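You operate a simulated robot arm through the tools that you are given. There is no shell and no other tool. Be economical: measure what you need, move in short steps, check, and stop when the job is done.

You run a simulated two-armed robot. Do the job below in one go: nothing can be reset, and whatever is moved stays where it is left.

## Task
Pick up the yellow pin that says "P 67" from the paint table with one hand, pass it to the other hand and put it on the right low shelf of the wooden bench. Set down upright: yellow pin.

Only the result counts: the job must be done as asked and must still hold three seconds after the hand-in. Knocking over, shifting, dropping, spilling or breaking anything else fails it.

## Robot
Two 7-joint arms with two-finger parallel grippers on one trunk, on a base that drives. Base frame: it is fixed to the floor where the robot stands at the start and does not move with it; the origin is under the middle of the robot, x ahead of it, y to its left, z up; the surface under the hand at the start is at about z = 80. Readings come in cm, degrees, newtons and seconds.
The left shoulder is at the start at [5, 17.7, 105.4], the right one opposite. With the tool pointing down near the work surface each hand reaches from about 22 to 70 cm from the robot's upright axis, wherever it stands, measured 20 degrees to its own side. Places, roughly: right low shelf of the wooden bench [60, -180, 40]. Payload 3.43 kg a hand.
The tool frame of a hand sits at the grasp point between the pads (the TCP): z along the fingers, y along the line on which they close. The tips reach 3.4 cm beyond it. The gripper opens to 12.8 cm. The fingers are 2.4 cm wide and 1.2 cm thick; the gripper's body (4.8 by 13 cm) begins 9.6 cm behind the TCP.
Orientation is told as [roll, pitch, yaw] about the base's x, y, z axes, in that order, counted from this pose: with the fingers straight down and closing along the base's y, the tool's x points along the base's -x, its y along +y and its z along -z.

## Interface
- The arms move only by the tool arm_command. It takes "left_plan", "right_plan" or both (then of equal length, played together; a hand with none holds still); each is text: rows parted by semicolons, each of 7 numbers parted by spaces: the shift along the tool's x, y, z in m, then the turn, a rotation vector about the tool's x, y, z in degrees, then the gripper command, from -1 (shut) to 1 (fully open), values between in proportion. In form: dx dy dz rx ry rz grip; .... A call has 1 to 8 rows; each row is the pose to reach, as a shift and turn from the pose commanded when the call began, along the tool's axes at that moment. Rows are played at 5 a second. More than 5 cm and 8.6 degrees between two rows, or a gripper value outside its range, and nothing of the call is played. Where a pose cannot be reached the arm comes as near as it can. A force on the tool above 40 N (or 10 N above the force at the start of the call, whichever is more), or a blocked arm, ends the call early, and 0.2 s more pass. The fingers move at their own pace (about 10.8 cm/s each) and stop on an object; they squeeze with about 41 N. The grip force told is the motor's: it shows also when the fingers shut on nothing. Time passes only in rows, and 0.2 s behind the last, so rows that repeat a pose let the fingers close. It gives the time, the measured TCP pose, the force on the tool (base axes), the opening and the grip force at its end, in the units of the frame above (readings bear some noise), with the torque about the TCP (base axes, N m) and any sound that the robot's microphone picked up.
- Cameras (640 x 400 px; columns grow to the right, rows downward): "scene" is now at [15.8, 2.38, 121.47]; the picture's right is [0.17, -0.99, 0.00], its down [-0.53, -0.09, -0.85] and it looks along [0.83, 0.14, -0.53] (base axes); focal length 253 px, centre (320, 200). "left" rides on the left gripper at [7.6, 1.1, -16] in its tool frame; the picture's right is [-0.15, 0.99, 0.00], its down [-0.88, -0.13, -0.46] and it looks along [-0.45, -0.07, 0.89] (tool axes); focal length 234 px, centre (320, 200). "right" rides on the right gripper at [7.6, -1.1, -16] in its tool frame; the picture's right is [0.15, 0.99, 0.00], its down [-0.88, 0.13, -0.46] and it looks along [-0.45, 0.07, 0.89] (tool axes); focal length 234 px, centre (320, 200). There is no depth. A picture from a camera that has moved, and an enlarged one, comes with that camera's place and axes in the base frame and with its lens. The place of the scene camera against the robot may be out by one fixed shift of up to 1.8 cm in any direction.
- get_image(camera): a new picture of that camera. It takes no simulated time.
- move_column(by): slides the trunk up (or, below 0, down) by that many cm; the arms and the scene camera ride with it, the base frame stays. It gives what a move gives, with no picture.
- base_move(legs): drives the robot by 1 to 6 legs, each [ahead, turn to the left] in cm and degrees, along the robot's own axes; the way and the turn of a leg run together, so that a leg with both is an arc; at most 150 cm and 180 degrees a leg. The arms and the cameras ride along, it lands a little off, and it stops where it bumps. It gives what a move gives.
- aim_head(pan, tilt): turns the head with the scene camera to pan (to the left, within 80 degrees either way) and tilt (down, from -29 to 69), counted from straight ahead of the robot. It gives what a move gives.
- inspect(camera, box): a new picture of the part [left, top, right, bottom] of that camera's present view, enlarged. It takes no simulated time.
- hand_in(): hands the job in; it is judged then, once.

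Go step by step. Nothing tells you exact positions but the pictures and the camera data: compare them with the known pose of the tool, close in by small moves and look again before you grip or let go. The budget is 120 turns and 100 pictures, counting those below and the enlarged ones. Unless the task says otherwise, let go and move clear before handing in, and close with one line.

The tools are called after "Emit:" as a command line: name --argument value ..., lists and objects as JSON in quotes. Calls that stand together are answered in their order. arm_command: Moves the arms, as the interface text tells. Its arguments: {"type":"object","properties":{"left_plan":{"type":"string"},"right_plan":{"type":"string"}},"required":[]} The other tools are called the same way: move_column (by) slides the trunk up or down; base_move (legs) drives the base; aim_head (pan, tilt) turns the head that bears the scene camera; get_image (camera) takes a picture; inspect (camera, box) takes an enlarged picture of a part of a camera's view; hand_in () hands the job in.

At the start:

```text
time_s: 0.0
left_tcp_pos: [42.69, 30.53, 104.02]
left_orientation: [0.0, 0.1, 0.1]
left_ft_force: [-0.2, 0.3, -0.9]
left_moment: [-0.04, -0.01, 0.0]
left_gripper_width: 12.8
left_grasp_force: 0.0
right_tcp_pos: [47.76, -6.83, 101.16]
right_orientation: [-0.1, 0.1, 0.0]
right_ft_force: [-0.1, -0.1, 0.3]
right_moment: [0.01, -0.01, -0.01]
right_gripper_width: 12.78
right_grasp_force: 0.1
trunk travel left (down, up): [-22.5, 17.6]
robot x, y, heading: [-0.4, 0.07, 0.2]
head pan, tilt: [9.7, 32.3]
```

scene: 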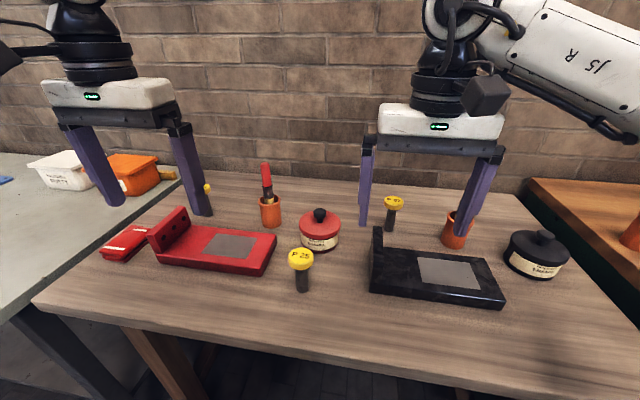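
right: 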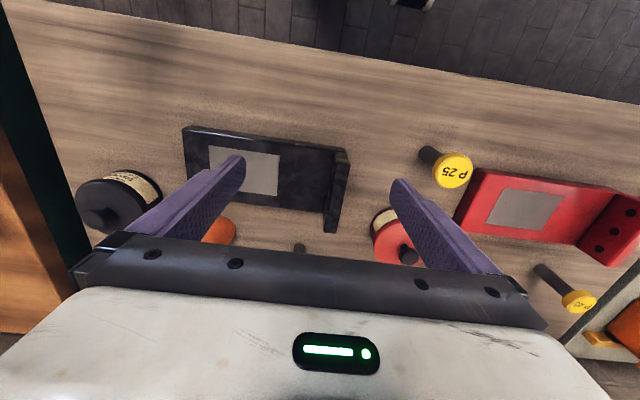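
left: 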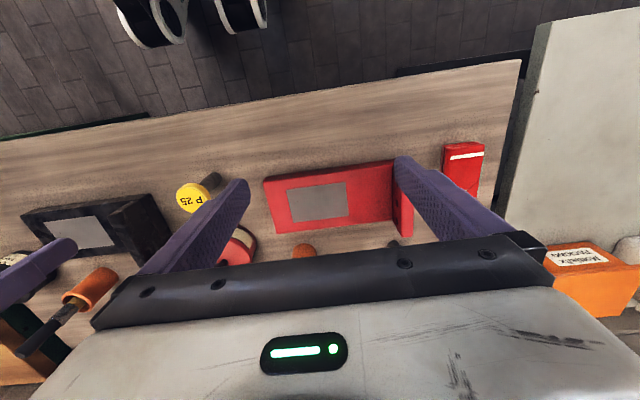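

I see a table ahead with several yellow pins (one reads P 25) and other tables to the left and right. I'll read the pin labels first.

Emit:
inspect --camera "scene" --box '[340, 170, 460, 245]'

Emit:
inspect --camera "scene" --box '[170, 170, 290, 245]'

Emit:
aim_head --pan -70 --tilt 35

Emit:
get_image --camera "scene"

```text
5.33 times, centred on (400, 208) of scene
camera zoom: at [15.8, 2.38, 121.47], right [0.17, -0.99, 0.0], down [-0.53, -0.09, -0.85], along [0.83, 0.14, -0.53], focal length 1350 px, centre (-107, 160)
```

zoom: 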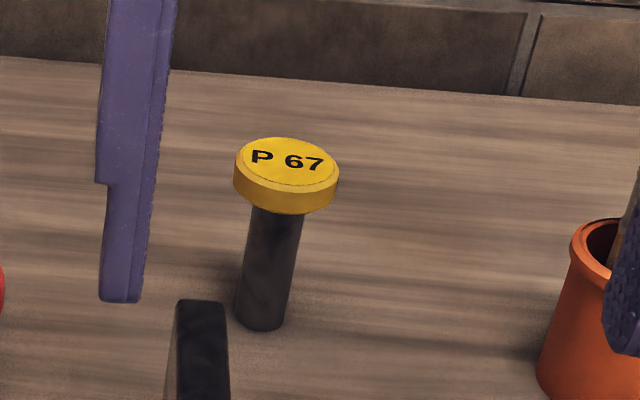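

```text
5.33 times, centred on (230, 208) of scene
camera zoom: at [15.8, 2.38, 121.47], right [0.17, -0.99, 0.0], down [-0.53, -0.09, -0.85], along [0.83, 0.14, -0.53], focal length 1350 px, centre (800, 160)
```

zoom: 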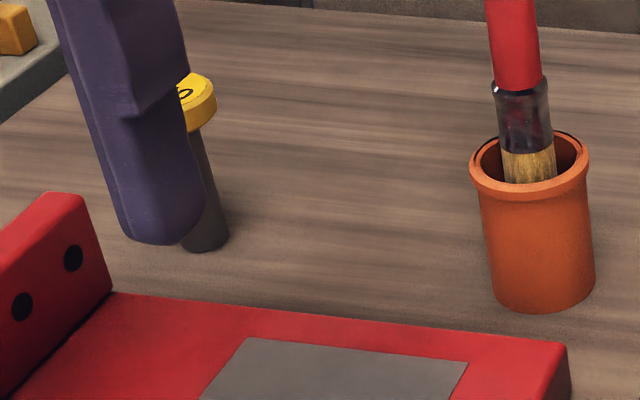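

```text
time_s: 1.5
left_tcp_pos: [42.74, 30.55, 103.95]
left_orientation: [0.0, -0.1, 0.1]
left_ft_force: [-0.1, -0.1, -0.6]
left_moment: [0.02, 0.02, 0.01]
left_gripper_width: 12.82
left_grasp_force: 0.1
right_tcp_pos: [47.85, -6.8, 101.09]
right_orientation: [-0.1, 0.0, 0.0]
right_ft_force: [0.5, -0.9, -0.1]
right_moment: [-0.02, 0.01, 0.01]
right_gripper_width: 12.83
right_grasp_force: 0.0
trunk travel left (down, up): [-22.5, 17.6]
robot x, y, heading: [-0.32, 0.16, 0.0]
head pan, tilt: [-70.0, 35.0]
```

```text
94 pictures are left
camera scene: at [10.0, -7.39, 121.05], right [-0.94, -0.34, 0.0], down [-0.2, 0.54, -0.82], along [0.28, -0.77, -0.57], focal length 253 px, centre (320, 200)
```

scene: 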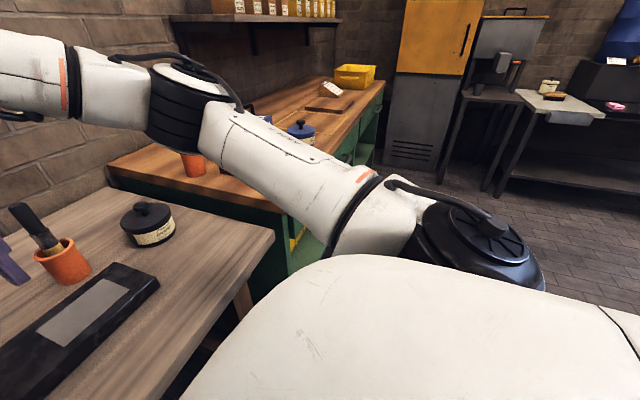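

P 67 is the far pin just right of centre, at about (69.5, -7), with its head at z≈89. It's slightly beyond comfortable reach, so I'll drive a little ahead and look again.

Emit:
base_move --legs '[[8, 0]]'

Emit:
aim_head --pan -8 --tilt 32

Emit:
get_image --camera "scene"

Emit:
get_image --camera "right"

```text
time_s: 2.6
left_tcp_pos: [50.66, 30.61, 103.97]
left_orientation: [0.0, -0.1, 0.1]
left_ft_force: [0.0, 0.1, -0.3]
left_moment: [-0.01, 0.02, 0.02]
left_gripper_width: 12.8
left_grasp_force: 0.0
right_tcp_pos: [55.77, -6.67, 101.0]
right_orientation: [0.0, 0.0, 0.0]
right_ft_force: [0.0, -0.7, -0.1]
right_moment: [-0.02, 0.02, 0.02]
right_gripper_width: 12.8
right_grasp_force: 0.1
trunk travel left (down, up): [-22.5, 17.6]
robot x, y, heading: [7.87, -0.25, -0.2]
head pan, tilt: [-70.0, 35.0]
```

```text
time_s: 3.9
left_tcp_pos: [50.69, 30.69, 103.93]
left_orientation: [0.0, 0.0, 0.0]
left_ft_force: [0.4, -0.1, -0.4]
left_moment: [0.03, -0.01, -0.02]
left_gripper_width: 12.79
left_grasp_force: 0.0
right_tcp_pos: [55.81, -6.67, 101.13]
right_orientation: [0.0, 0.0, 0.1]
right_ft_force: [0.3, 1.2, 0.9]
right_moment: [0.01, -0.04, -0.01]
right_gripper_width: 12.82
right_grasp_force: 0.1
trunk travel left (down, up): [-22.5, 17.6]
robot x, y, heading: [7.82, 0.13, -0.2]
head pan, tilt: [-8.0, 32.0]
```

```text
93 pictures are left
camera scene: at [23.82, -0.35, 121.52], right [-0.14, -0.99, 0.0], down [-0.52, 0.07, -0.85], along [0.84, -0.12, -0.53], focal length 253 px, centre (320, 200)
```

scene: 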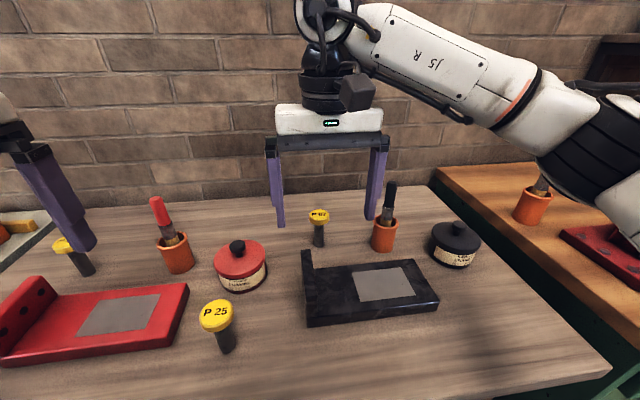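

```text
92 pictures are left
camera right: at [48.17, -7.92, 117.06], right [-0.15, 0.99, 0.0], down [0.88, 0.13, 0.46], along [0.45, 0.07, -0.89], focal length 234 px, centre (320, 200)
```

right: 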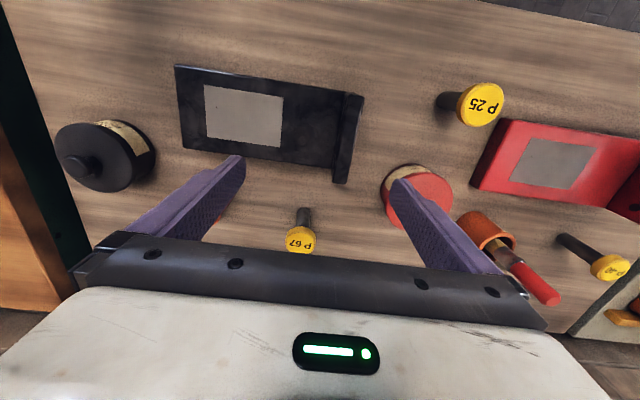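

The right wrist camera confirms P 67 at about (69.4, -7.6), base z 80 and head top about 89. I'll move the right hand over it, partly closed, staying high.

Emit:
arm_command --right_plan "-0.045 -0.003 0 0 0 0 0.4; -0.09 -0.006 0 0 0 0 0.4; -0.136 -0.009 0 0 0 0 0.4; -0.136 -0.009 0 0 0 0 0.4; -0.136 -0.009 0.03 0 0 0 0.4; -0.136 -0.009 0.05 0 0 0 0.4; -0.136 -0.009 0.05 0 0 0 0.4"

Emit:
get_image --camera "scene"

Emit:
get_image --camera "right"

```text
time_s: 5.5
left_tcp_pos: [50.59, 30.57, 103.99]
left_orientation: [0.0, 0.0, 0.0]
left_ft_force: [0.1, -0.4, -0.7]
left_moment: [-0.01, 0.0, -0.01]
left_gripper_width: 12.8
left_grasp_force: 0.0
right_tcp_pos: [69.35, -7.53, 95.91]
right_orientation: [0.0, 0.0, 0.1]
right_ft_force: [-0.5, 0.8, 0.3]
right_moment: [0.01, 0.01, -0.01]
right_gripper_width: 8.94
right_grasp_force: 0.1
right hand out of reach, approached as far as the arm can: row 3, 4
trunk travel left (down, up): [-22.5, 17.6]
robot x, y, heading: [7.86, 0.05, 0.2]
head pan, tilt: [-8.0, 32.0]
```

```text
91 pictures are left
camera scene: at [23.82, -0.35, 121.52], right [-0.14, -0.99, 0.0], down [-0.52, 0.07, -0.85], along [0.84, -0.12, -0.53], focal length 253 px, centre (320, 200)
```

scene: 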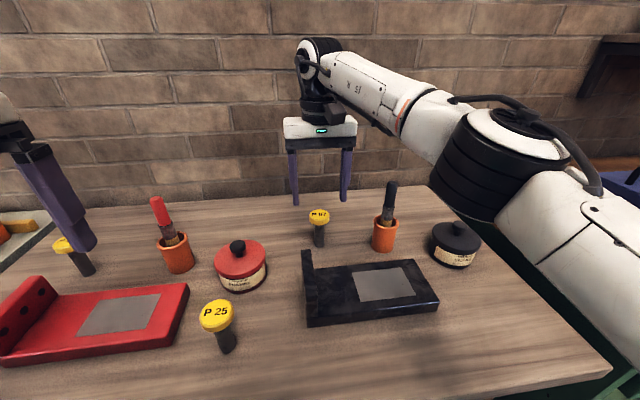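

```text
90 pictures are left
camera right: at [61.82, -8.74, 112.03], right [-0.15, 0.99, 0.0], down [0.88, 0.13, 0.46], along [0.45, 0.07, -0.89], focal length 234 px, centre (320, 200)
```

right: 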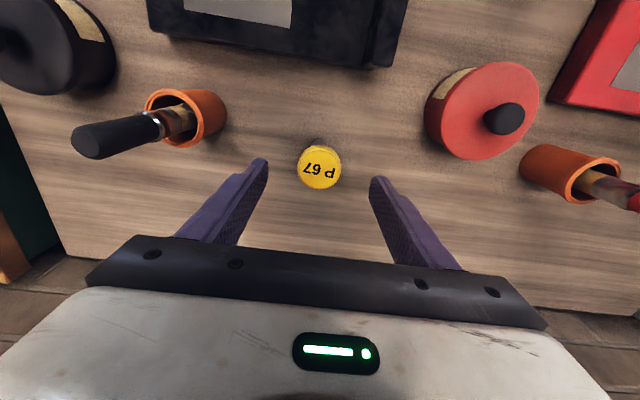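

The pin head sits between the fingers at about (69.65, -7.6, 88.7). I'll go down so the tips reach just below the head, then close.

Emit:
arm_command --right_plan "-0.003 -0.001 0.03 0 0 0 0.4; -0.003 -0.001 0.05 0 0 0 0.4; -0.003 -0.001 0.067 0 0 0 0.4; -0.003 -0.001 0.067 0 0 0 0.4"

Emit:
get_image --camera "right"

Emit:
inspect --camera "scene" --box '[260, 160, 380, 260]'

```text
time_s: 6.5
left_tcp_pos: [50.6, 30.59, 103.95]
left_orientation: [0.0, 0.0, 0.1]
left_ft_force: [0.3, -0.1, -0.5]
left_moment: [0.0, 0.05, 0.02]
left_gripper_width: 12.79
left_grasp_force: 0.1
right_tcp_pos: [69.61, -7.75, 89.23]
right_orientation: [-0.1, 0.0, 0.1]
right_ft_force: [-0.2, 0.2, 0.2]
right_moment: [0.02, 0.01, -0.01]
right_gripper_width: 8.97
right_grasp_force: 0.1
trunk travel left (down, up): [-22.5, 17.6]
robot x, y, heading: [8.05, -0.44, 0.2]
head pan, tilt: [-8.0, 32.0]
```

```text
89 pictures are left
camera right: at [62.02, -8.91, 105.22], right [-0.15, 0.99, 0.0], down [0.88, 0.13, 0.46], along [0.45, 0.07, -0.89], focal length 234 px, centre (320, 200)
```

right: 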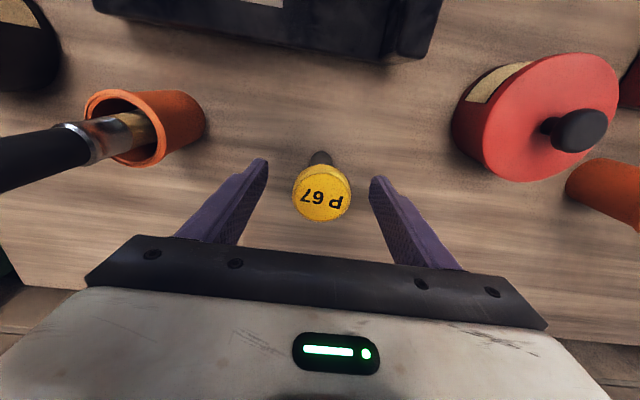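

```text
4.00 times, centred on (320, 210) of scene
camera zoom: at [23.82, -0.34, 121.52], right [-0.14, -0.99, 0.0], down [-0.52, 0.07, -0.85], along [0.84, -0.12, -0.53], focal length 1012 px, centre (320, 160)
```

zoom: 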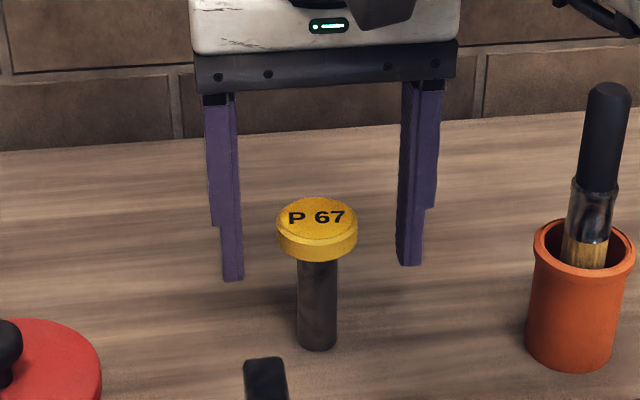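

The alignment is good to within 2 mm. I'll nudge y slightly and close on the head.

Emit:
arm_command --right_plan "-0.001 0.002 0 0 0 0 0.4; -0.001 0.002 0 0 0 0 -0.1; -0.001 0.002 0 0 0 0 -1; -0.001 0.002 0 0 0 0 -1; -0.001 0.002 0 0 0 0 -1"

Emit:
inspect --camera "scene" --box '[260, 160, 380, 260]'

```text
time_s: 7.7
left_tcp_pos: [50.55, 30.49, 104.12]
left_orientation: [0.0, 0.1, 0.1]
left_ft_force: [0.2, 0.0, 0.8]
left_moment: [-0.01, 0.01, -0.02]
left_gripper_width: 12.78
left_grasp_force: 0.0
right_tcp_pos: [69.8, -7.49, 89.28]
right_orientation: [0.1, -0.1, 0.1]
right_ft_force: [-0.6, -0.7, -0.1]
right_moment: [-0.07, -0.04, 0.04]
right_gripper_width: 4.49
right_grasp_force: 40.8
trunk travel left (down, up): [-22.5, 17.6]
robot x, y, heading: [7.99, -0.08, 0.2]
head pan, tilt: [-8.0, 32.0]
```

```text
4.00 times, centred on (320, 210) of scene
camera zoom: at [23.83, -0.34, 121.51], right [-0.14, -0.99, 0.0], down [-0.52, 0.07, -0.85], along [0.84, -0.12, -0.53], focal length 1012 px, centre (320, 160)
```

zoom: 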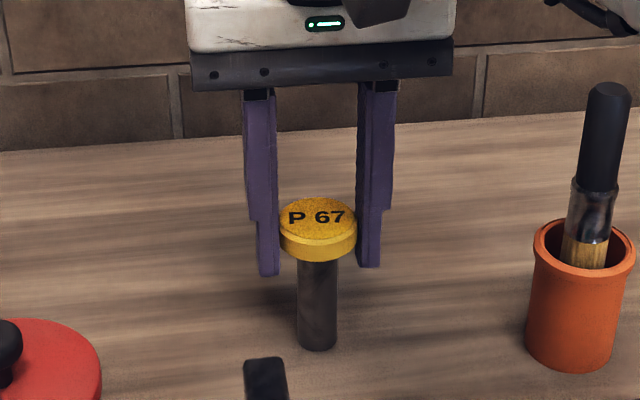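

The head is gripped at 4.5 cm with 41 N. I'll lift it and draw back.

Emit:
arm_command --right_plan "0 0 -0.03 0 0 0 -1; 0 0 -0.07 0 0 0 -1; 0.02 0 -0.11 0 0 0 -1; 0.06 0 -0.14 0 0 0 -1; 0.1 0 -0.16 0 0 0 -1; 0.14 0 -0.18 0 0 0 -1; 0.18 0 -0.19 0 0 0 -1; 0.2 0 -0.2 0 0 0 -1"

Emit:
get_image --camera "scene"

```text
time_s: 9.5
left_tcp_pos: [50.56, 30.67, 103.98]
left_orientation: [-0.1, 0.1, 0.2]
left_ft_force: [0.2, -0.3, 0.2]
left_moment: [-0.03, 0.0, 0.0]
left_gripper_width: 12.81
left_grasp_force: 0.2
right_tcp_pos: [49.88, -7.39, 109.31]
right_orientation: [-0.1, 0.0, 0.2]
right_ft_force: [-0.2, 0.3, -4.2]
right_moment: [-0.04, -0.01, -0.01]
right_gripper_width: 4.5
right_grasp_force: 41.7
trunk travel left (down, up): [-22.5, 17.6]
robot x, y, heading: [8.02, -0.12, -0.2]
head pan, tilt: [-8.0, 32.0]
```

```text
86 pictures are left
camera scene: at [23.83, -0.34, 121.51], right [-0.14, -0.99, 0.0], down [-0.52, 0.07, -0.85], along [0.84, -0.12, -0.53], focal length 253 px, centre (320, 200)
```

scene: 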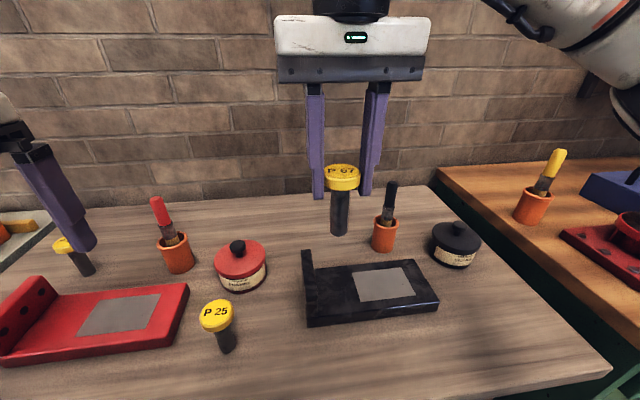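

The pin is held upright and clear. Before driving back I'll check the surroundings on both sides.

Emit:
aim_head --pan 80 --tilt 25

Emit:
get_image --camera "scene"

Emit:
aim_head --pan -80 --tilt 25

Emit:
get_image --camera "scene"

```text
time_s: 11.1
left_tcp_pos: [50.61, 30.6, 103.82]
left_orientation: [0.0, 0.0, 0.1]
left_ft_force: [0.2, 0.7, 0.0]
left_moment: [-0.02, -0.01, -0.04]
left_gripper_width: 12.79
left_grasp_force: 0.2
right_tcp_pos: [49.9, -7.39, 109.4]
right_orientation: [0.0, 0.0, 0.1]
right_ft_force: [0.2, -1.2, -4.3]
right_moment: [0.07, 0.03, -0.02]
right_gripper_width: 4.51
right_grasp_force: 40.9
trunk travel left (down, up): [-22.5, 17.6]
robot x, y, heading: [7.94, 0.09, -0.2]
head pan, tilt: [80.0, 25.0]
```

```text
85 pictures are left
camera scene: at [16.58, 9.96, 122.62], right [0.98, -0.17, 0.0], down [-0.07, -0.42, -0.91], along [0.16, 0.89, -0.42], focal length 253 px, centre (320, 200)
```

scene: 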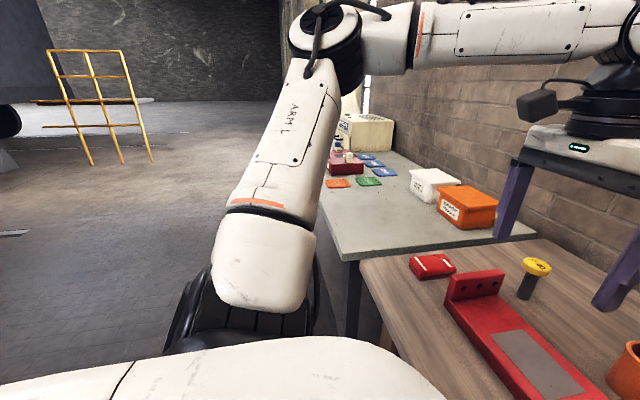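

```text
time_s: 13.6
left_tcp_pos: [50.56, 30.65, 103.82]
left_orientation: [0.0, 0.0, 0.1]
left_ft_force: [0.3, -0.1, 0.7]
left_moment: [-0.02, 0.02, 0.01]
left_gripper_width: 12.79
left_grasp_force: 0.1
right_tcp_pos: [50.03, -7.45, 109.34]
right_orientation: [-0.1, 0.0, 0.1]
right_ft_force: [-0.3, -0.7, -5.2]
right_moment: [-0.01, 0.01, 0.03]
right_gripper_width: 4.52
right_grasp_force: 41.0
trunk travel left (down, up): [-22.5, 17.6]
robot x, y, heading: [7.74, -0.14, 0.2]
head pan, tilt: [-80.0, 25.0]
```

```text
84 pictures are left
camera scene: at [16.6, -8.18, 122.62], right [-0.98, -0.18, 0.0], down [-0.07, 0.42, -0.91], along [0.16, -0.89, -0.42], focal length 253 px, centre (320, 200)
```

scene: 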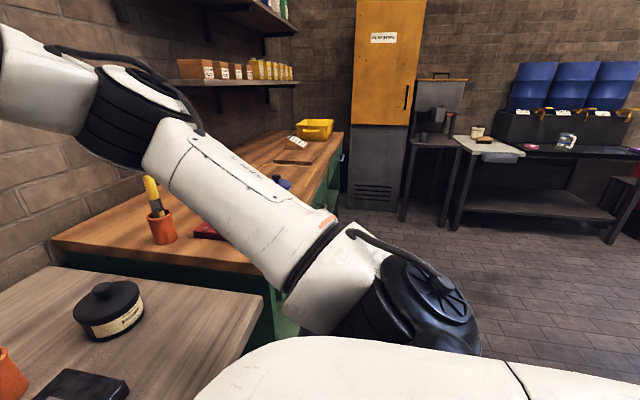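

The way back and the floor to the right are clear; there's a black table far right at about y<-224. I'll back up, turn right, drive alongside the bench and look at it.

Emit:
base_move --legs '[[-55, 0], [0, -90], [115, 0], [0, 60]]'

Emit:
aim_head --pan 10 --tilt 35

Emit:
get_image --camera "scene"

```text
time_s: 28.6
left_tcp_pos: [6.3, -109.29, 103.91]
left_orientation: [0.0, 0.0, -30.5]
left_ft_force: [0.2, 0.5, -0.3]
left_moment: [-0.01, 0.01, 0.02]
left_gripper_width: 12.79
left_grasp_force: 0.1
right_tcp_pos: [-13.59, -141.59, 109.45]
right_orientation: [0.0, 0.1, -30.5]
right_ft_force: [0.5, 0.2, -5.3]
right_moment: [0.03, -0.03, 0.02]
right_gripper_width: 4.49
right_grasp_force: 41.0
trunk travel left (down, up): [-22.5, 17.6]
robot x, y, heading: [-46.01, -113.83, -30.6]
head pan, tilt: [-80.0, 25.0]
```

```text
time_s: 30.2
left_tcp_pos: [6.44, -109.33, 103.92]
left_orientation: [0.0, 0.0, -30.7]
left_ft_force: [1.2, 0.1, -0.4]
left_moment: [-0.01, 0.02, 0.02]
left_gripper_width: 12.8
left_grasp_force: 0.1
right_tcp_pos: [-13.73, -141.73, 109.35]
right_orientation: [0.0, 0.0, -30.6]
right_ft_force: [-0.6, 0.3, -4.7]
right_moment: [-0.03, 0.0, 0.01]
right_gripper_width: 4.5
right_grasp_force: 41.0
trunk travel left (down, up): [-22.5, 17.6]
robot x, y, heading: [-45.68, -114.02, -30.7]
head pan, tilt: [10.0, 35.0]
```

```text
83 pictures are left
camera scene: at [-31.65, -119.68, 121.05], right [-0.35, -0.94, 0.0], down [-0.54, 0.2, -0.82], along [0.77, -0.29, -0.57], focal length 253 px, centre (320, 200)
```

scene: 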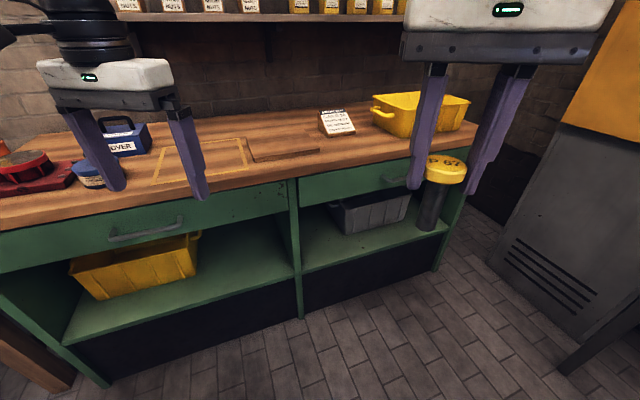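

The right bay is open: shelf front edge x≈32.5, y from -137 to -209, z from 40 to about 72, with a grey bin at x≥47, y -163..-197. Free space left of the bin at about (42, -150) suits the pin. I'll reposition the robot facing the bay at about (-34, -164), heading 0.

Emit:
base_move --legs '[[-30, 0], [0, -30], [72, 0], [0, 60]]'

Emit:
aim_head --pan 10 --tilt 40

Emit:
get_image --camera "scene"

```text
time_s: 39.9
left_tcp_pos: [5.77, -130.93, 103.95]
left_orientation: [0.0, -0.1, -0.8]
left_ft_force: [-0.8, 0.0, -0.2]
left_moment: [0.02, -0.01, 0.03]
left_gripper_width: 12.8
left_grasp_force: 0.1
right_tcp_pos: [4.52, -168.97, 109.49]
right_orientation: [0.1, 0.0, -0.9]
right_ft_force: [0.0, 0.1, -6.1]
right_moment: [-0.01, 0.04, -0.02]
right_gripper_width: 4.5
right_grasp_force: 40.9
trunk travel left (down, up): [-22.5, 17.6]
robot x, y, heading: [-37.43, -160.87, -0.8]
head pan, tilt: [10.0, 35.0]
```

```text
time_s: 40.6
left_tcp_pos: [5.81, -131.15, 103.9]
left_orientation: [0.0, 0.0, -0.7]
left_ft_force: [-0.8, -0.4, -0.6]
left_moment: [-0.01, -0.03, -0.01]
left_gripper_width: 12.81
left_grasp_force: 0.0
right_tcp_pos: [4.4, -169.02, 109.41]
right_orientation: [0.1, 0.0, -0.9]
right_ft_force: [0.3, 1.5, -4.5]
right_moment: [0.01, 0.03, 0.0]
right_gripper_width: 4.47
right_grasp_force: 40.8
trunk travel left (down, up): [-22.5, 17.6]
robot x, y, heading: [-37.51, -160.96, -1.0]
head pan, tilt: [10.0, 40.0]
```

```text
82 pictures are left
camera scene: at [-21.97, -158.73, 120.29], right [0.16, -0.99, 0.0], down [-0.63, -0.1, -0.77], along [0.76, 0.12, -0.64], focal length 253 px, centre (320, 200)
```

scene: 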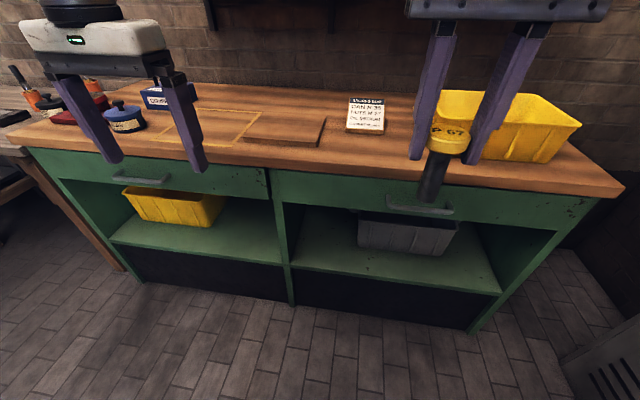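

The bay is confirmed (front x≈33.5, y -139..-213; bin at x≥46, y≤-163). I'll lower the trunk, then turn the left hand so its fingers point forward.

Emit:
move_column --by -22

Emit:
arm_command --left_plan "-0.02 -0.01 0 0 -8 0 0; -0.04 -0.02 0 0 -16 0 0; -0.06 -0.03 0 0 -24 0 0; -0.08 -0.04 0 0 -32 0 0; -0.1 -0.05 0 0 -40 0 0; -0.12 -0.06 0 0 -48 0 0; -0.14 -0.07 0 0 -56 0 0; -0.15 -0.08 0 0 -64 0 0"

Emit:
get_image --camera "scene"

```text
time_s: 42.9
left_tcp_pos: [5.78, -130.85, 81.91]
left_orientation: [0.0, 0.0, -0.8]
left_ft_force: [-0.5, 0.3, 0.8]
left_moment: [-0.03, 0.0, -0.02]
left_gripper_width: 12.83
left_grasp_force: 0.1
right_tcp_pos: [4.49, -168.97, 87.45]
right_orientation: [-0.1, 0.0, -0.9]
right_ft_force: [-0.4, -0.6, -5.1]
right_moment: [0.03, 0.0, -0.06]
right_gripper_width: 4.52
right_grasp_force: 41.3
trunk travel left (down, up): [-0.5, 39.6]
robot x, y, heading: [-37.3, -160.65, -0.8]
head pan, tilt: [10.0, 40.0]
```

```text
time_s: 44.7
left_tcp_pos: [20.66, -139.42, 81.85]
left_orientation: [-0.1, -64.1, -0.9]
left_ft_force: [0.7, 0.0, -0.3]
left_moment: [0.0, 0.03, 0.0]
left_gripper_width: 6.4
left_grasp_force: 0.0
right_tcp_pos: [4.52, -168.99, 87.38]
right_orientation: [-0.1, 0.1, -0.9]
right_ft_force: [0.2, 0.4, -4.8]
right_moment: [-0.01, 0.06, 0.0]
right_gripper_width: 4.49
right_grasp_force: 40.8
trunk travel left (down, up): [-0.5, 39.6]
robot x, y, heading: [-37.25, -160.73, -1.0]
head pan, tilt: [10.0, 40.0]
```

```text
81 pictures are left
camera scene: at [-21.97, -158.73, 98.29], right [0.16, -0.99, 0.0], down [-0.64, -0.1, -0.77], along [0.76, 0.12, -0.64], focal length 253 px, centre (320, 200)
```

scene: 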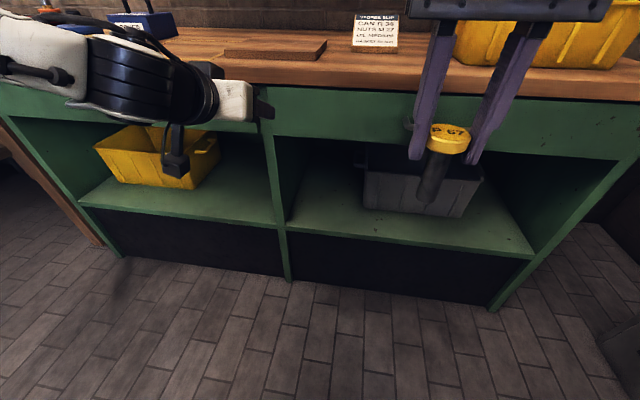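

The left hand is turning well and the bay is wide open. I'll lower it to shelf-working height to test that the pose is reachable.

Emit:
arm_command --left_plan "0.042 0 0.0207 0 -1.5 0 0; 0.085 0 0.0414 0 -3 0 0; 0.127 0 0.062 0 -4.5 0 0; 0.17 0 0.083 0 -6 0 0; 0.212 0 0.104 0 -7.5 0 0; 0.254 0 0.124 0 -9 0 0; 0.297 0 0.145 0 -11 0 0; 0.297 0 0.145 0 -11 0 0"

Emit:
get_image --camera "scene"

Emit:
get_image --camera "left"

```text
time_s: 46.5
left_tcp_pos: [19.13, -134.23, 59.19]
left_orientation: [0.2, -75.0, -1.0]
left_ft_force: [0.1, 0.0, -0.1]
left_moment: [-0.02, -0.02, 0.01]
left_gripper_width: 6.39
left_grasp_force: 0.0
left hand out of reach, approached as far as the arm can: row 5, 6, 7, 8
right_tcp_pos: [4.49, -169.06, 87.39]
right_orientation: [0.0, 0.0, -0.9]
right_ft_force: [-0.7, 0.5, -4.4]
right_moment: [-0.01, 0.05, -0.01]
right_gripper_width: 4.45
right_grasp_force: 41.0
trunk travel left (down, up): [-0.5, 39.6]
robot x, y, heading: [-37.3, -161.06, -1.0]
head pan, tilt: [10.0, 40.0]
```

```text
80 pictures are left
camera scene: at [-21.97, -158.73, 98.29], right [0.16, -0.99, 0.0], down [-0.64, -0.1, -0.77], along [0.76, 0.12, -0.64], focal length 253 px, centre (320, 200)
```

scene: 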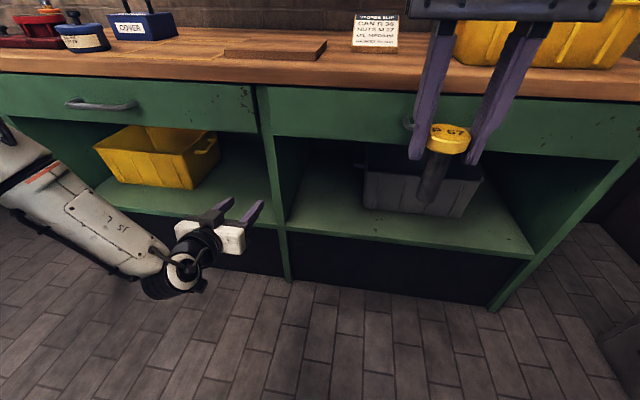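

```text
79 pictures are left
camera left: at [1.69, -132.75, 55.84], right [0.05, 0.99, 0.14], down [-0.21, -0.13, 0.97], along [0.98, -0.08, 0.2], focal length 234 px, centre (320, 200)
```

left: 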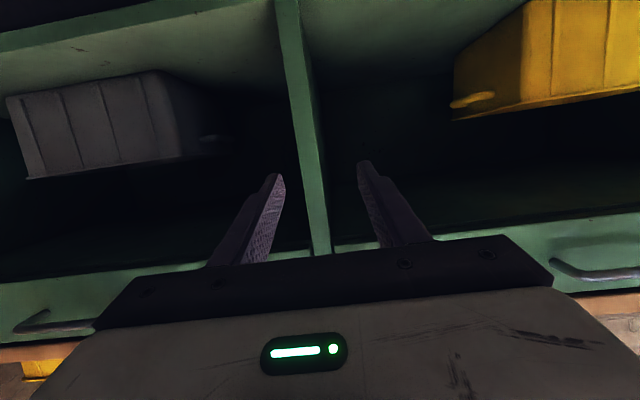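

At this short distance the arm is too folded to go lower. I'll back the base up and retry with the left hand further out.

Emit:
base_move --legs '[[-18, 0]]'

Emit:
arm_command --left_plan "-0.01 -0.01 0.04 0 0 0 0; -0.02 -0.02 0.08 0 0 0 0; -0.03 -0.03 0.12 0 0 0 0; -0.03 -0.04 0.15 0 0 0 0; 0.01 -0.05 0.16 0 0 0 0; 0.05 -0.06 0.17 0 0 0 0; 0.09 -0.07 0.18 0 0 0 0; 0.12 -0.07 0.18 0 0 0 0"

```text
time_s: 48.0
left_tcp_pos: [0.81, -133.87, 59.08]
left_orientation: [0.2, -74.9, -1.1]
left_ft_force: [-0.4, -0.5, 0.0]
left_moment: [-0.03, 0.0, 0.0]
left_gripper_width: 6.4
left_grasp_force: 0.1
right_tcp_pos: [-13.83, -168.66, 87.36]
right_orientation: [-0.1, 0.1, -0.9]
right_ft_force: [0.8, -0.1, -4.3]
right_moment: [0.05, 0.05, -0.02]
right_gripper_width: 4.48
right_grasp_force: 40.9
trunk travel left (down, up): [-0.5, 39.6]
robot x, y, heading: [-55.97, -160.99, -0.9]
head pan, tilt: [10.0, 40.0]
```

```text
time_s: 49.8
left_tcp_pos: [8.0, -133.61, 60.72]
left_orientation: [0.3, -75.0, -1.1]
left_ft_force: [0.2, 0.6, 0.1]
left_moment: [-0.01, 0.01, 0.05]
left_gripper_width: 6.41
left_grasp_force: 0.1
left hand out of reach, approached as far as the arm can: row 1, 2, 3, 4, 5, 6, 7, 8
right_tcp_pos: [-13.94, -168.8, 87.39]
right_orientation: [-0.1, 0.0, -1.0]
right_ft_force: [-1.4, -0.1, -4.3]
right_moment: [0.0, 0.03, -0.04]
right_gripper_width: 4.51
right_grasp_force: 40.9
trunk travel left (down, up): [-0.5, 39.6]
robot x, y, heading: [-55.61, -160.38, -1.0]
head pan, tilt: [10.0, 40.0]
```

Level fingers at this height are beyond the wrist's range, so I'll use a pitched pose of about 50°, which still fits the 32 cm opening. I'll turn back to -50 and then descend.

Emit:
arm_command --left_plan "0 -0.02 0 0 8 0 0; 0 -0.04 0 0 16 0 0; 0 -0.06 0 0 25 0 0; 0 -0.08 0 0 25 0 0; 0 -0.08 0 0 25 0 0"

```text
refused: row 3 steps farther than a row can; nothing moved
```

Emit:
arm_command --left_plan "0 -0.02 0 0 8 0 0; 0 -0.04 0 0 16 0 0; 0 -0.06 0 0 24 0 0; 0 -0.08 0 0 25 0 0; 0 -0.08 0 0 25 0 0"

```text
time_s: 51.0
left_tcp_pos: [7.93, -141.3, 60.73]
left_orientation: [0.1, -49.9, -0.9]
left_ft_force: [0.2, 0.0, 0.9]
left_moment: [-0.04, 0.0, 0.0]
left_gripper_width: 6.41
left_grasp_force: 0.0
right_tcp_pos: [-13.87, -168.73, 87.31]
right_orientation: [0.0, 0.0, -0.9]
right_ft_force: [1.0, -0.5, -5.0]
right_moment: [-0.01, 0.0, 0.0]
right_gripper_width: 4.5
right_grasp_force: 41.1
trunk travel left (down, up): [-0.5, 39.6]
robot x, y, heading: [-55.71, -160.23, -0.8]
head pan, tilt: [10.0, 40.0]
```

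The -50° pose worked. Now I'll descend 17 cm to test shelf height.

Emit:
arm_command --left_plan "0.0325 0 0.027 0 0 0 0; 0.065 0 0.0545 0 0 0 0; 0.0975 0 0.082 0 0 0 0; 0.13 0 0.109 0 0 0 0; 0.13 0 0.109 0 0 0 0"

```text
time_s: 52.2
left_tcp_pos: [3.31, -135.35, 52.81]
left_orientation: [0.1, -49.9, -1.0]
left_ft_force: [0.0, 0.3, 0.6]
left_moment: [0.01, -0.03, -0.03]
left_gripper_width: 6.38
left_grasp_force: 0.0
left hand out of reach, approached as far as the arm can: row 1, 2, 3, 4, 5
right_tcp_pos: [-13.66, -168.7, 87.48]
right_orientation: [-0.1, 0.0, -1.0]
right_ft_force: [-0.4, -0.3, -5.4]
right_moment: [-0.03, 0.0, 0.0]
right_gripper_width: 4.47
right_grasp_force: 41.0
trunk travel left (down, up): [-0.5, 39.6]
robot x, y, heading: [-56.02, -160.46, -0.8]
head pan, tilt: [10.0, 40.0]
```

The limit looks like a wrist angle that eases with longer reach. I'll extend the left hand further out and higher first, then descend.

Emit:
arm_command --left_plan "-0.036 -0.005 0.014 0 0 0 0; -0.074 -0.015 0.036 0 0 0 0; -0.112 -0.025 0.058 0 0 0 0; -0.15 -0.035 0.08 0 0 0 0; -0.19 -0.04 0.102 0 0 0 0; -0.19 -0.04 0.102 0 0 0 0"

Emit:
arm_command --left_plan "0.03 0 0.025 0 0 0 0; 0.061 0 0.051 0 0 0 0; 0.092 0 0.077 0 0 0 0; 0.122 0 0.102 0 0 0 0; 0.122 0 0.102 0 0 0 0"

Emit:
get_image --camera "scene"

```text
time_s: 53.6
left_tcp_pos: [15.74, -136.28, 64.5]
left_orientation: [0.1, -49.9, -0.9]
left_ft_force: [-0.4, 0.4, 0.0]
left_moment: [-0.03, -0.01, -0.01]
left_gripper_width: 6.39
left_grasp_force: 0.1
left hand out of reach, approached as far as the arm can: row 1, 2, 3, 4, 5, 6
right_tcp_pos: [-13.81, -168.73, 87.44]
right_orientation: [0.0, 0.0, -1.0]
right_ft_force: [-0.2, -0.9, -3.9]
right_moment: [0.02, 0.03, -0.01]
right_gripper_width: 4.45
right_grasp_force: 41.4
trunk travel left (down, up): [-0.5, 39.6]
robot x, y, heading: [-55.88, -160.51, -0.9]
head pan, tilt: [10.0, 40.0]
```

```text
time_s: 54.8
left_tcp_pos: [10.39, -132.62, 55.4]
left_orientation: [0.0, -50.0, -0.9]
left_ft_force: [0.1, 1.0, 0.0]
left_moment: [0.0, -0.02, -0.04]
left_gripper_width: 6.39
left_grasp_force: 0.0
left hand out of reach, approached as far as the arm can: row 1, 2, 3, 4, 5
right_tcp_pos: [-13.79, -168.75, 87.35]
right_orientation: [-0.1, 0.0, -1.0]
right_ft_force: [0.0, 0.3, -5.3]
right_moment: [-0.02, 0.03, 0.03]
right_gripper_width: 4.45
right_grasp_force: 41.2
trunk travel left (down, up): [-0.5, 39.6]
robot x, y, heading: [-55.57, -160.46, -1.0]
head pan, tilt: [10.0, 40.0]
```

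```text
78 pictures are left
camera scene: at [-40.25, -158.45, 98.29], right [0.16, -0.99, 0.0], down [-0.64, -0.1, -0.77], along [0.76, 0.12, -0.64], focal length 253 px, centre (320, 200)
```

scene: 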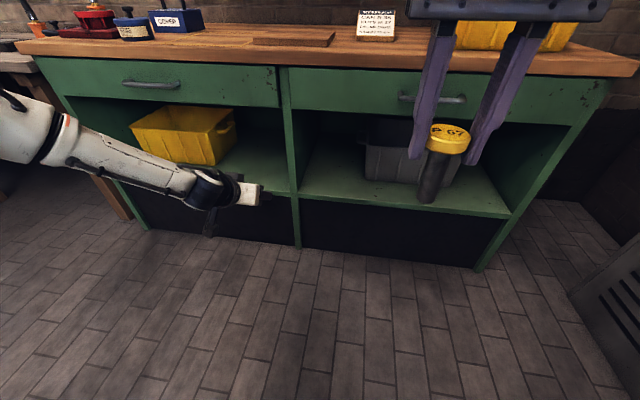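

The wrist is also bent sideways, since the forearm points right while the tool points straight ahead. I'll try yawing the left tool about 35° to the right, in line with the forearm.

Emit:
arm_command --left_plan "-0.003 -0.02 -0.012 5.36 0 4.5 0; -0.006 -0.05 -0.025 10.7 0 9 0; -0.011 -0.08 -0.04 16.1 0 13.5 0; -0.011 -0.1 -0.049 21.4 0 18 0; -0.011 -0.12 -0.049 26.8 0 22.5 0; -0.011 -0.12 -0.049 26.8 0 22.5 0"

```text
time_s: 56.2
left_tcp_pos: [7.4, -144.96, 59.58]
left_orientation: [0.0, -50.0, -36.1]
left_ft_force: [-0.5, 0.4, 0.7]
left_moment: [-0.03, 0.0, 0.01]
left_gripper_width: 6.38
left_grasp_force: 0.0
right_tcp_pos: [-13.84, -168.74, 87.44]
right_orientation: [0.0, 0.0, -0.9]
right_ft_force: [-0.1, -0.5, -5.5]
right_moment: [-0.02, 0.03, -0.02]
right_gripper_width: 4.46
right_grasp_force: 40.3
trunk travel left (down, up): [-0.5, 39.6]
robot x, y, heading: [-55.37, -160.39, -1.2]
head pan, tilt: [10.0, 40.0]
```

Reached. Now I'll descend again with this yaw.

Emit:
arm_command --left_plan "0.029 0 0.024 0 0 0 0; 0.058 0 0.048 0 0 0 0; 0.087 0 0.072 0 0 0 0; 0.115 0 0.0965 0 0 0 0; 0.115 0 0.0965 0 0 0 0"

```text
time_s: 57.4
left_tcp_pos: [3.07, -141.62, 52.38]
left_orientation: [0.0, -50.0, -35.9]
left_ft_force: [0.5, -0.7, 1.2]
left_moment: [-0.01, 0.0, -0.07]
left_gripper_width: 6.38
left_grasp_force: 0.0
left hand out of reach, approached as far as the arm can: row 1, 2, 3, 4, 5
right_tcp_pos: [-13.81, -168.79, 87.45]
right_orientation: [0.0, -0.1, -1.0]
right_ft_force: [1.2, 0.9, -4.0]
right_moment: [0.02, 0.03, -0.03]
right_gripper_width: 4.48
right_grasp_force: 40.5
trunk travel left (down, up): [-0.5, 39.6]
robot x, y, heading: [-55.99, -160.42, -0.8]
head pan, tilt: [10.0, 40.0]
```

Level and steeply pitched poses bottom out because the wrist can't drop below about z=67. So at the shelf the left hand must hold the pin by its head from above, tilted about 50° down. I'll check that such a pose reaches z≈47.

Emit:
arm_command --left_plan "0.02 0 -0.01 0 4 0 0; 0.04 0 -0.02 0 8 0 0; 0.06 0 -0.022 0 13 0 0; 0.08 0 -0.022 0 13 0 0; 0.097 0 -0.022 0 13 0 0; 0.097 0 -0.022 0 13 0 0"

```text
time_s: 58.8
left_tcp_pos: [-3.03, -137.09, 46.32]
left_orientation: [-0.1, -36.9, -35.9]
left_ft_force: [0.7, 0.7, 0.0]
left_moment: [0.0, -0.01, 0.0]
left_gripper_width: 6.42
left_grasp_force: 0.0
right_tcp_pos: [-13.88, -168.66, 87.43]
right_orientation: [0.1, 0.0, -1.0]
right_ft_force: [0.4, -1.1, -4.8]
right_moment: [0.0, -0.01, 0.0]
right_gripper_width: 4.49
right_grasp_force: 41.0
trunk travel left (down, up): [-0.5, 39.6]
robot x, y, heading: [-55.52, -160.57, -0.6]
head pan, tilt: [10.0, 40.0]
```

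That pose works (z 46 at -37° pitch). To free the pin's head for the left hand, I'll set the pin on the empty front strip of the bench top (about (32, -163)), regrip its shaft from the side with the right hand, then pass. First I'll raise the trunk and retract the left hand.

Emit:
move_column --by 22

Emit:
arm_command --left_plan "-0.014 0 -0.041 0 0 0 0; -0.028 0 -0.082 0 0 0 0; -0.043 0 -0.124 0 0 0 0; -0.057 0 -0.165 0 0 0 0; -0.072 0 -0.206 0 0 0 0; -0.086 0 -0.248 0 0 0 0"

Emit:
aim_head --pan 0 --tilt 32

Emit:
get_image --camera "scene"

```text
time_s: 61.2
left_tcp_pos: [-3.04, -137.03, 68.45]
left_orientation: [-0.1, -37.0, -36.0]
left_ft_force: [-0.2, -0.5, -0.5]
left_moment: [-0.01, 0.0, 0.02]
left_gripper_width: 6.4
left_grasp_force: 0.0
right_tcp_pos: [-13.78, -168.72, 109.39]
right_orientation: [0.0, -0.1, -1.0]
right_ft_force: [0.2, -0.1, -5.2]
right_moment: [0.02, 0.04, -0.01]
right_gripper_width: 4.48
right_grasp_force: 41.1
trunk travel left (down, up): [-22.5, 17.6]
robot x, y, heading: [-55.49, -160.54, -1.0]
head pan, tilt: [10.0, 40.0]
```

```text
time_s: 62.6
left_tcp_pos: [-9.8, -132.65, 93.54]
left_orientation: [0.0, -36.8, -35.8]
left_ft_force: [-0.5, 0.2, 0.0]
left_moment: [0.01, -0.02, 0.03]
left_gripper_width: 6.42
left_grasp_force: 0.1
right_tcp_pos: [-13.88, -168.73, 109.37]
right_orientation: [0.1, 0.0, -1.0]
right_ft_force: [0.2, 1.0, -4.9]
right_moment: [-0.01, 0.02, -0.02]
right_gripper_width: 4.47
right_grasp_force: 40.9
trunk travel left (down, up): [-22.5, 17.6]
robot x, y, heading: [-55.58, -160.86, -0.8]
head pan, tilt: [10.0, 40.0]
```

```text
time_s: 63.3
left_tcp_pos: [-9.56, -132.58, 93.3]
left_orientation: [0.0, -36.9, -35.9]
left_ft_force: [0.2, 0.5, 0.0]
left_moment: [0.01, 0.0, 0.02]
left_gripper_width: 6.43
left_grasp_force: 0.1
right_tcp_pos: [-13.77, -168.74, 109.37]
right_orientation: [0.0, -0.1, -1.0]
right_ft_force: [0.3, -0.2, -5.3]
right_moment: [0.0, 0.01, 0.04]
right_gripper_width: 4.48
right_grasp_force: 41.3
trunk travel left (down, up): [-22.5, 17.6]
robot x, y, heading: [-55.54, -160.26, -0.9]
head pan, tilt: [0.0, 32.0]
```

```text
77 pictures are left
camera scene: at [-39.68, -159.93, 121.51], right [-0.02, -1.0, 0.0], down [-0.53, 0.01, -0.85], along [0.85, -0.01, -0.53], focal length 253 px, centre (320, 200)
```

scene: 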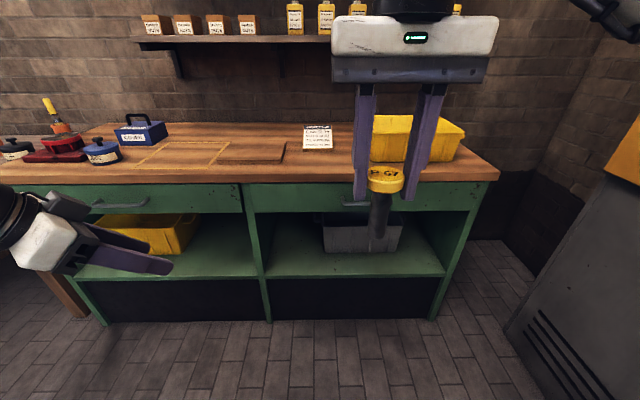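

The front strip of the bench top between the plate and the yellow bin is clear. I'll drive ahead 30 cm.

Emit:
base_move --legs '[[30, 0]]'

Emit:
get_image --camera "right"

Emit:
get_image --camera "scene"

```text
time_s: 65.3
left_tcp_pos: [19.93, -132.45, 93.4]
left_orientation: [0.1, -36.8, -35.4]
left_ft_force: [0.1, -0.1, -0.6]
left_moment: [-0.01, 0.0, 0.0]
left_gripper_width: 6.38
left_grasp_force: 0.0
right_tcp_pos: [16.22, -168.75, 109.36]
right_orientation: [-0.1, 0.0, -0.5]
right_ft_force: [1.0, 0.3, -5.1]
right_moment: [0.02, 0.02, 0.0]
right_gripper_width: 4.49
right_grasp_force: 40.0
trunk travel left (down, up): [-22.5, 17.6]
robot x, y, heading: [-25.82, -160.55, -0.5]
head pan, tilt: [0.0, 32.0]
```

```text
76 pictures are left
camera right: at [8.6, -169.9, 125.39], right [-0.14, 0.99, 0.0], down [0.88, 0.12, 0.46], along [0.45, 0.06, -0.89], focal length 234 px, centre (320, 200)
```

right: 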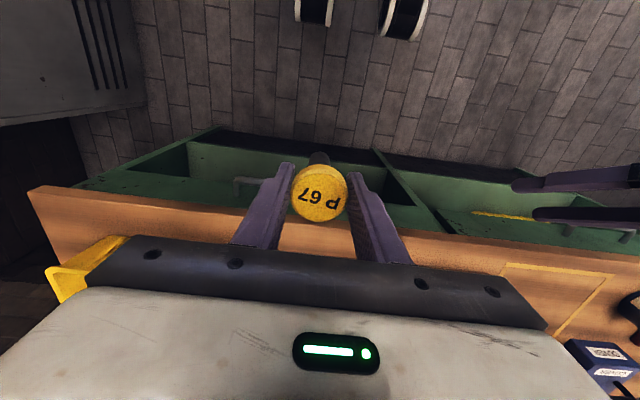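

```text
75 pictures are left
camera scene: at [-9.71, -160.17, 121.5], right [-0.01, -1.0, 0.0], down [-0.53, 0.0, -0.85], along [0.85, -0.01, -0.53], focal length 253 px, centre (320, 200)
```

scene: 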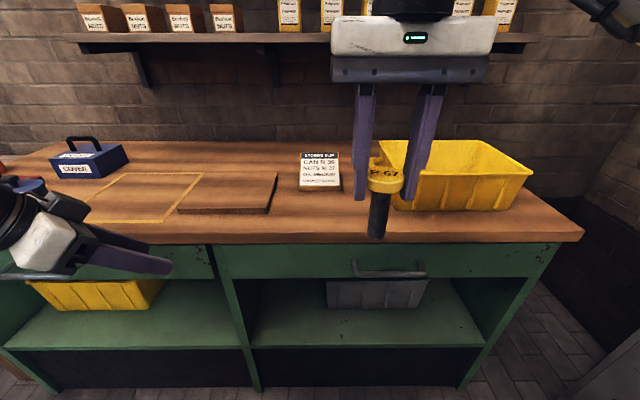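

I need the bench-top height and edge precisely, so I'll zoom in with both cameras.

Emit:
inspect --camera "right" --box '[400, 190, 560, 290]'

Emit:
inspect --camera "scene" --box '[200, 150, 360, 250]'

```text
4.00 times, centred on (480, 240) of right
camera zoom: at [8.6, -169.9, 125.39], right [-0.14, 0.99, 0.0], down [0.88, 0.12, 0.46], along [0.45, 0.06, -0.89], focal length 937 px, centre (-320, 40)
```

zoom: 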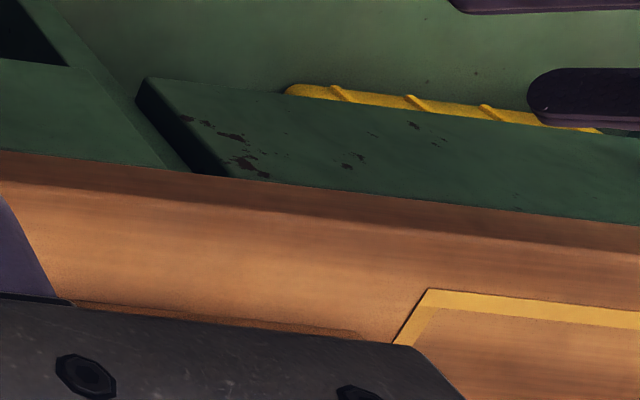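

```text
4.00 times, centred on (280, 200) of scene
camera zoom: at [-9.71, -160.17, 121.5], right [-0.01, -1.0, 0.0], down [-0.53, 0.0, -0.85], along [0.85, -0.01, -0.53], focal length 1012 px, centre (480, 200)
```

zoom: 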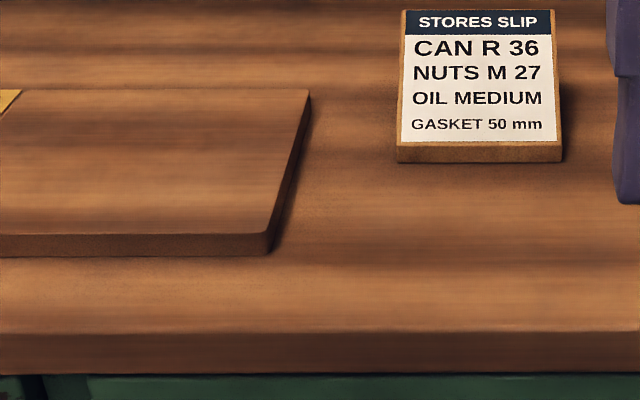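

The bench top is at about z=85 with its front edge at x≈35. I'll drive 8 cm closer, then carry the pin over the strip to x≈40.

Emit:
base_move --legs '[[8, 0]]'

Emit:
arm_command --right_plan "-0.04 0.01 0 0 0 0 -1; -0.08 0.02 0.01 0 0 0 -1; -0.12 0.03 0.03 0 0 0 -1; -0.155 0.04 0.06 0 0 0 -1; -0.155 0.04 0.06 0 0 0 -1"

Emit:
get_image --camera "right"

Emit:
get_image --camera "scene"

```text
time_s: 66.4
left_tcp_pos: [27.98, -132.71, 93.49]
left_orientation: [-0.2, -36.8, -35.5]
left_ft_force: [-0.6, 0.0, 0.0]
left_moment: [-0.04, 0.05, -0.03]
left_gripper_width: 6.41
left_grasp_force: 0.0
right_tcp_pos: [24.14, -168.95, 109.31]
right_orientation: [0.0, 0.0, -0.5]
right_ft_force: [0.1, 0.1, -5.0]
right_moment: [-0.03, 0.05, -0.01]
right_gripper_width: 4.48
right_grasp_force: 40.2
trunk travel left (down, up): [-22.5, 17.6]
robot x, y, heading: [-17.44, -161.05, -0.5]
head pan, tilt: [0.0, 32.0]
```

```text
time_s: 67.6
left_tcp_pos: [27.85, -132.69, 93.42]
left_orientation: [0.1, -36.9, -35.4]
left_ft_force: [0.1, 0.3, -0.4]
left_moment: [0.01, -0.02, 0.01]
left_gripper_width: 6.41
left_grasp_force: 0.0
right_tcp_pos: [39.58, -164.84, 103.25]
right_orientation: [0.0, 0.0, -0.4]
right_ft_force: [0.1, 0.8, -4.7]
right_moment: [0.01, 0.05, 0.01]
right_gripper_width: 4.49
right_grasp_force: 41.0
trunk travel left (down, up): [-22.5, 17.6]
robot x, y, heading: [-18.15, -160.95, -0.5]
head pan, tilt: [0.0, 32.0]
```

```text
72 pictures are left
camera right: at [31.85, -166.03, 119.27], right [-0.14, 0.99, 0.0], down [0.88, 0.12, 0.46], along [0.45, 0.06, -0.89], focal length 234 px, centre (320, 200)
```

right: 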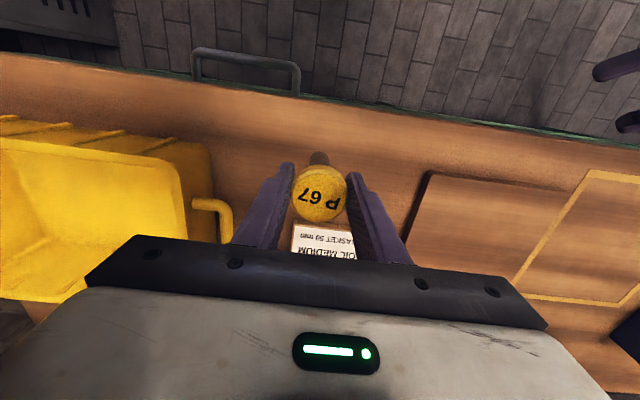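

```text
71 pictures are left
camera scene: at [-1.88, -160.25, 121.51], right [-0.01, -1.0, 0.0], down [-0.53, 0.0, -0.85], along [0.85, -0.01, -0.53], focal length 253 px, centre (320, 200)
```

scene: 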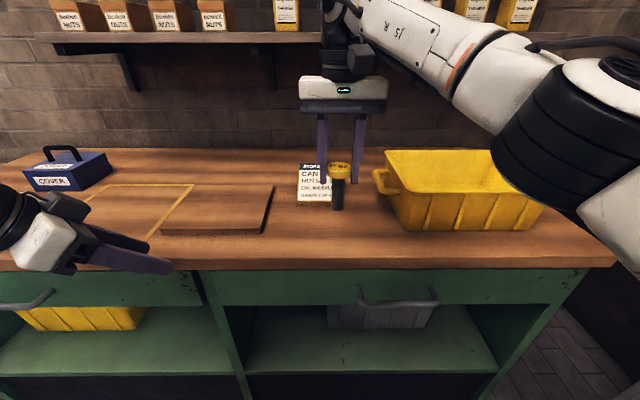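

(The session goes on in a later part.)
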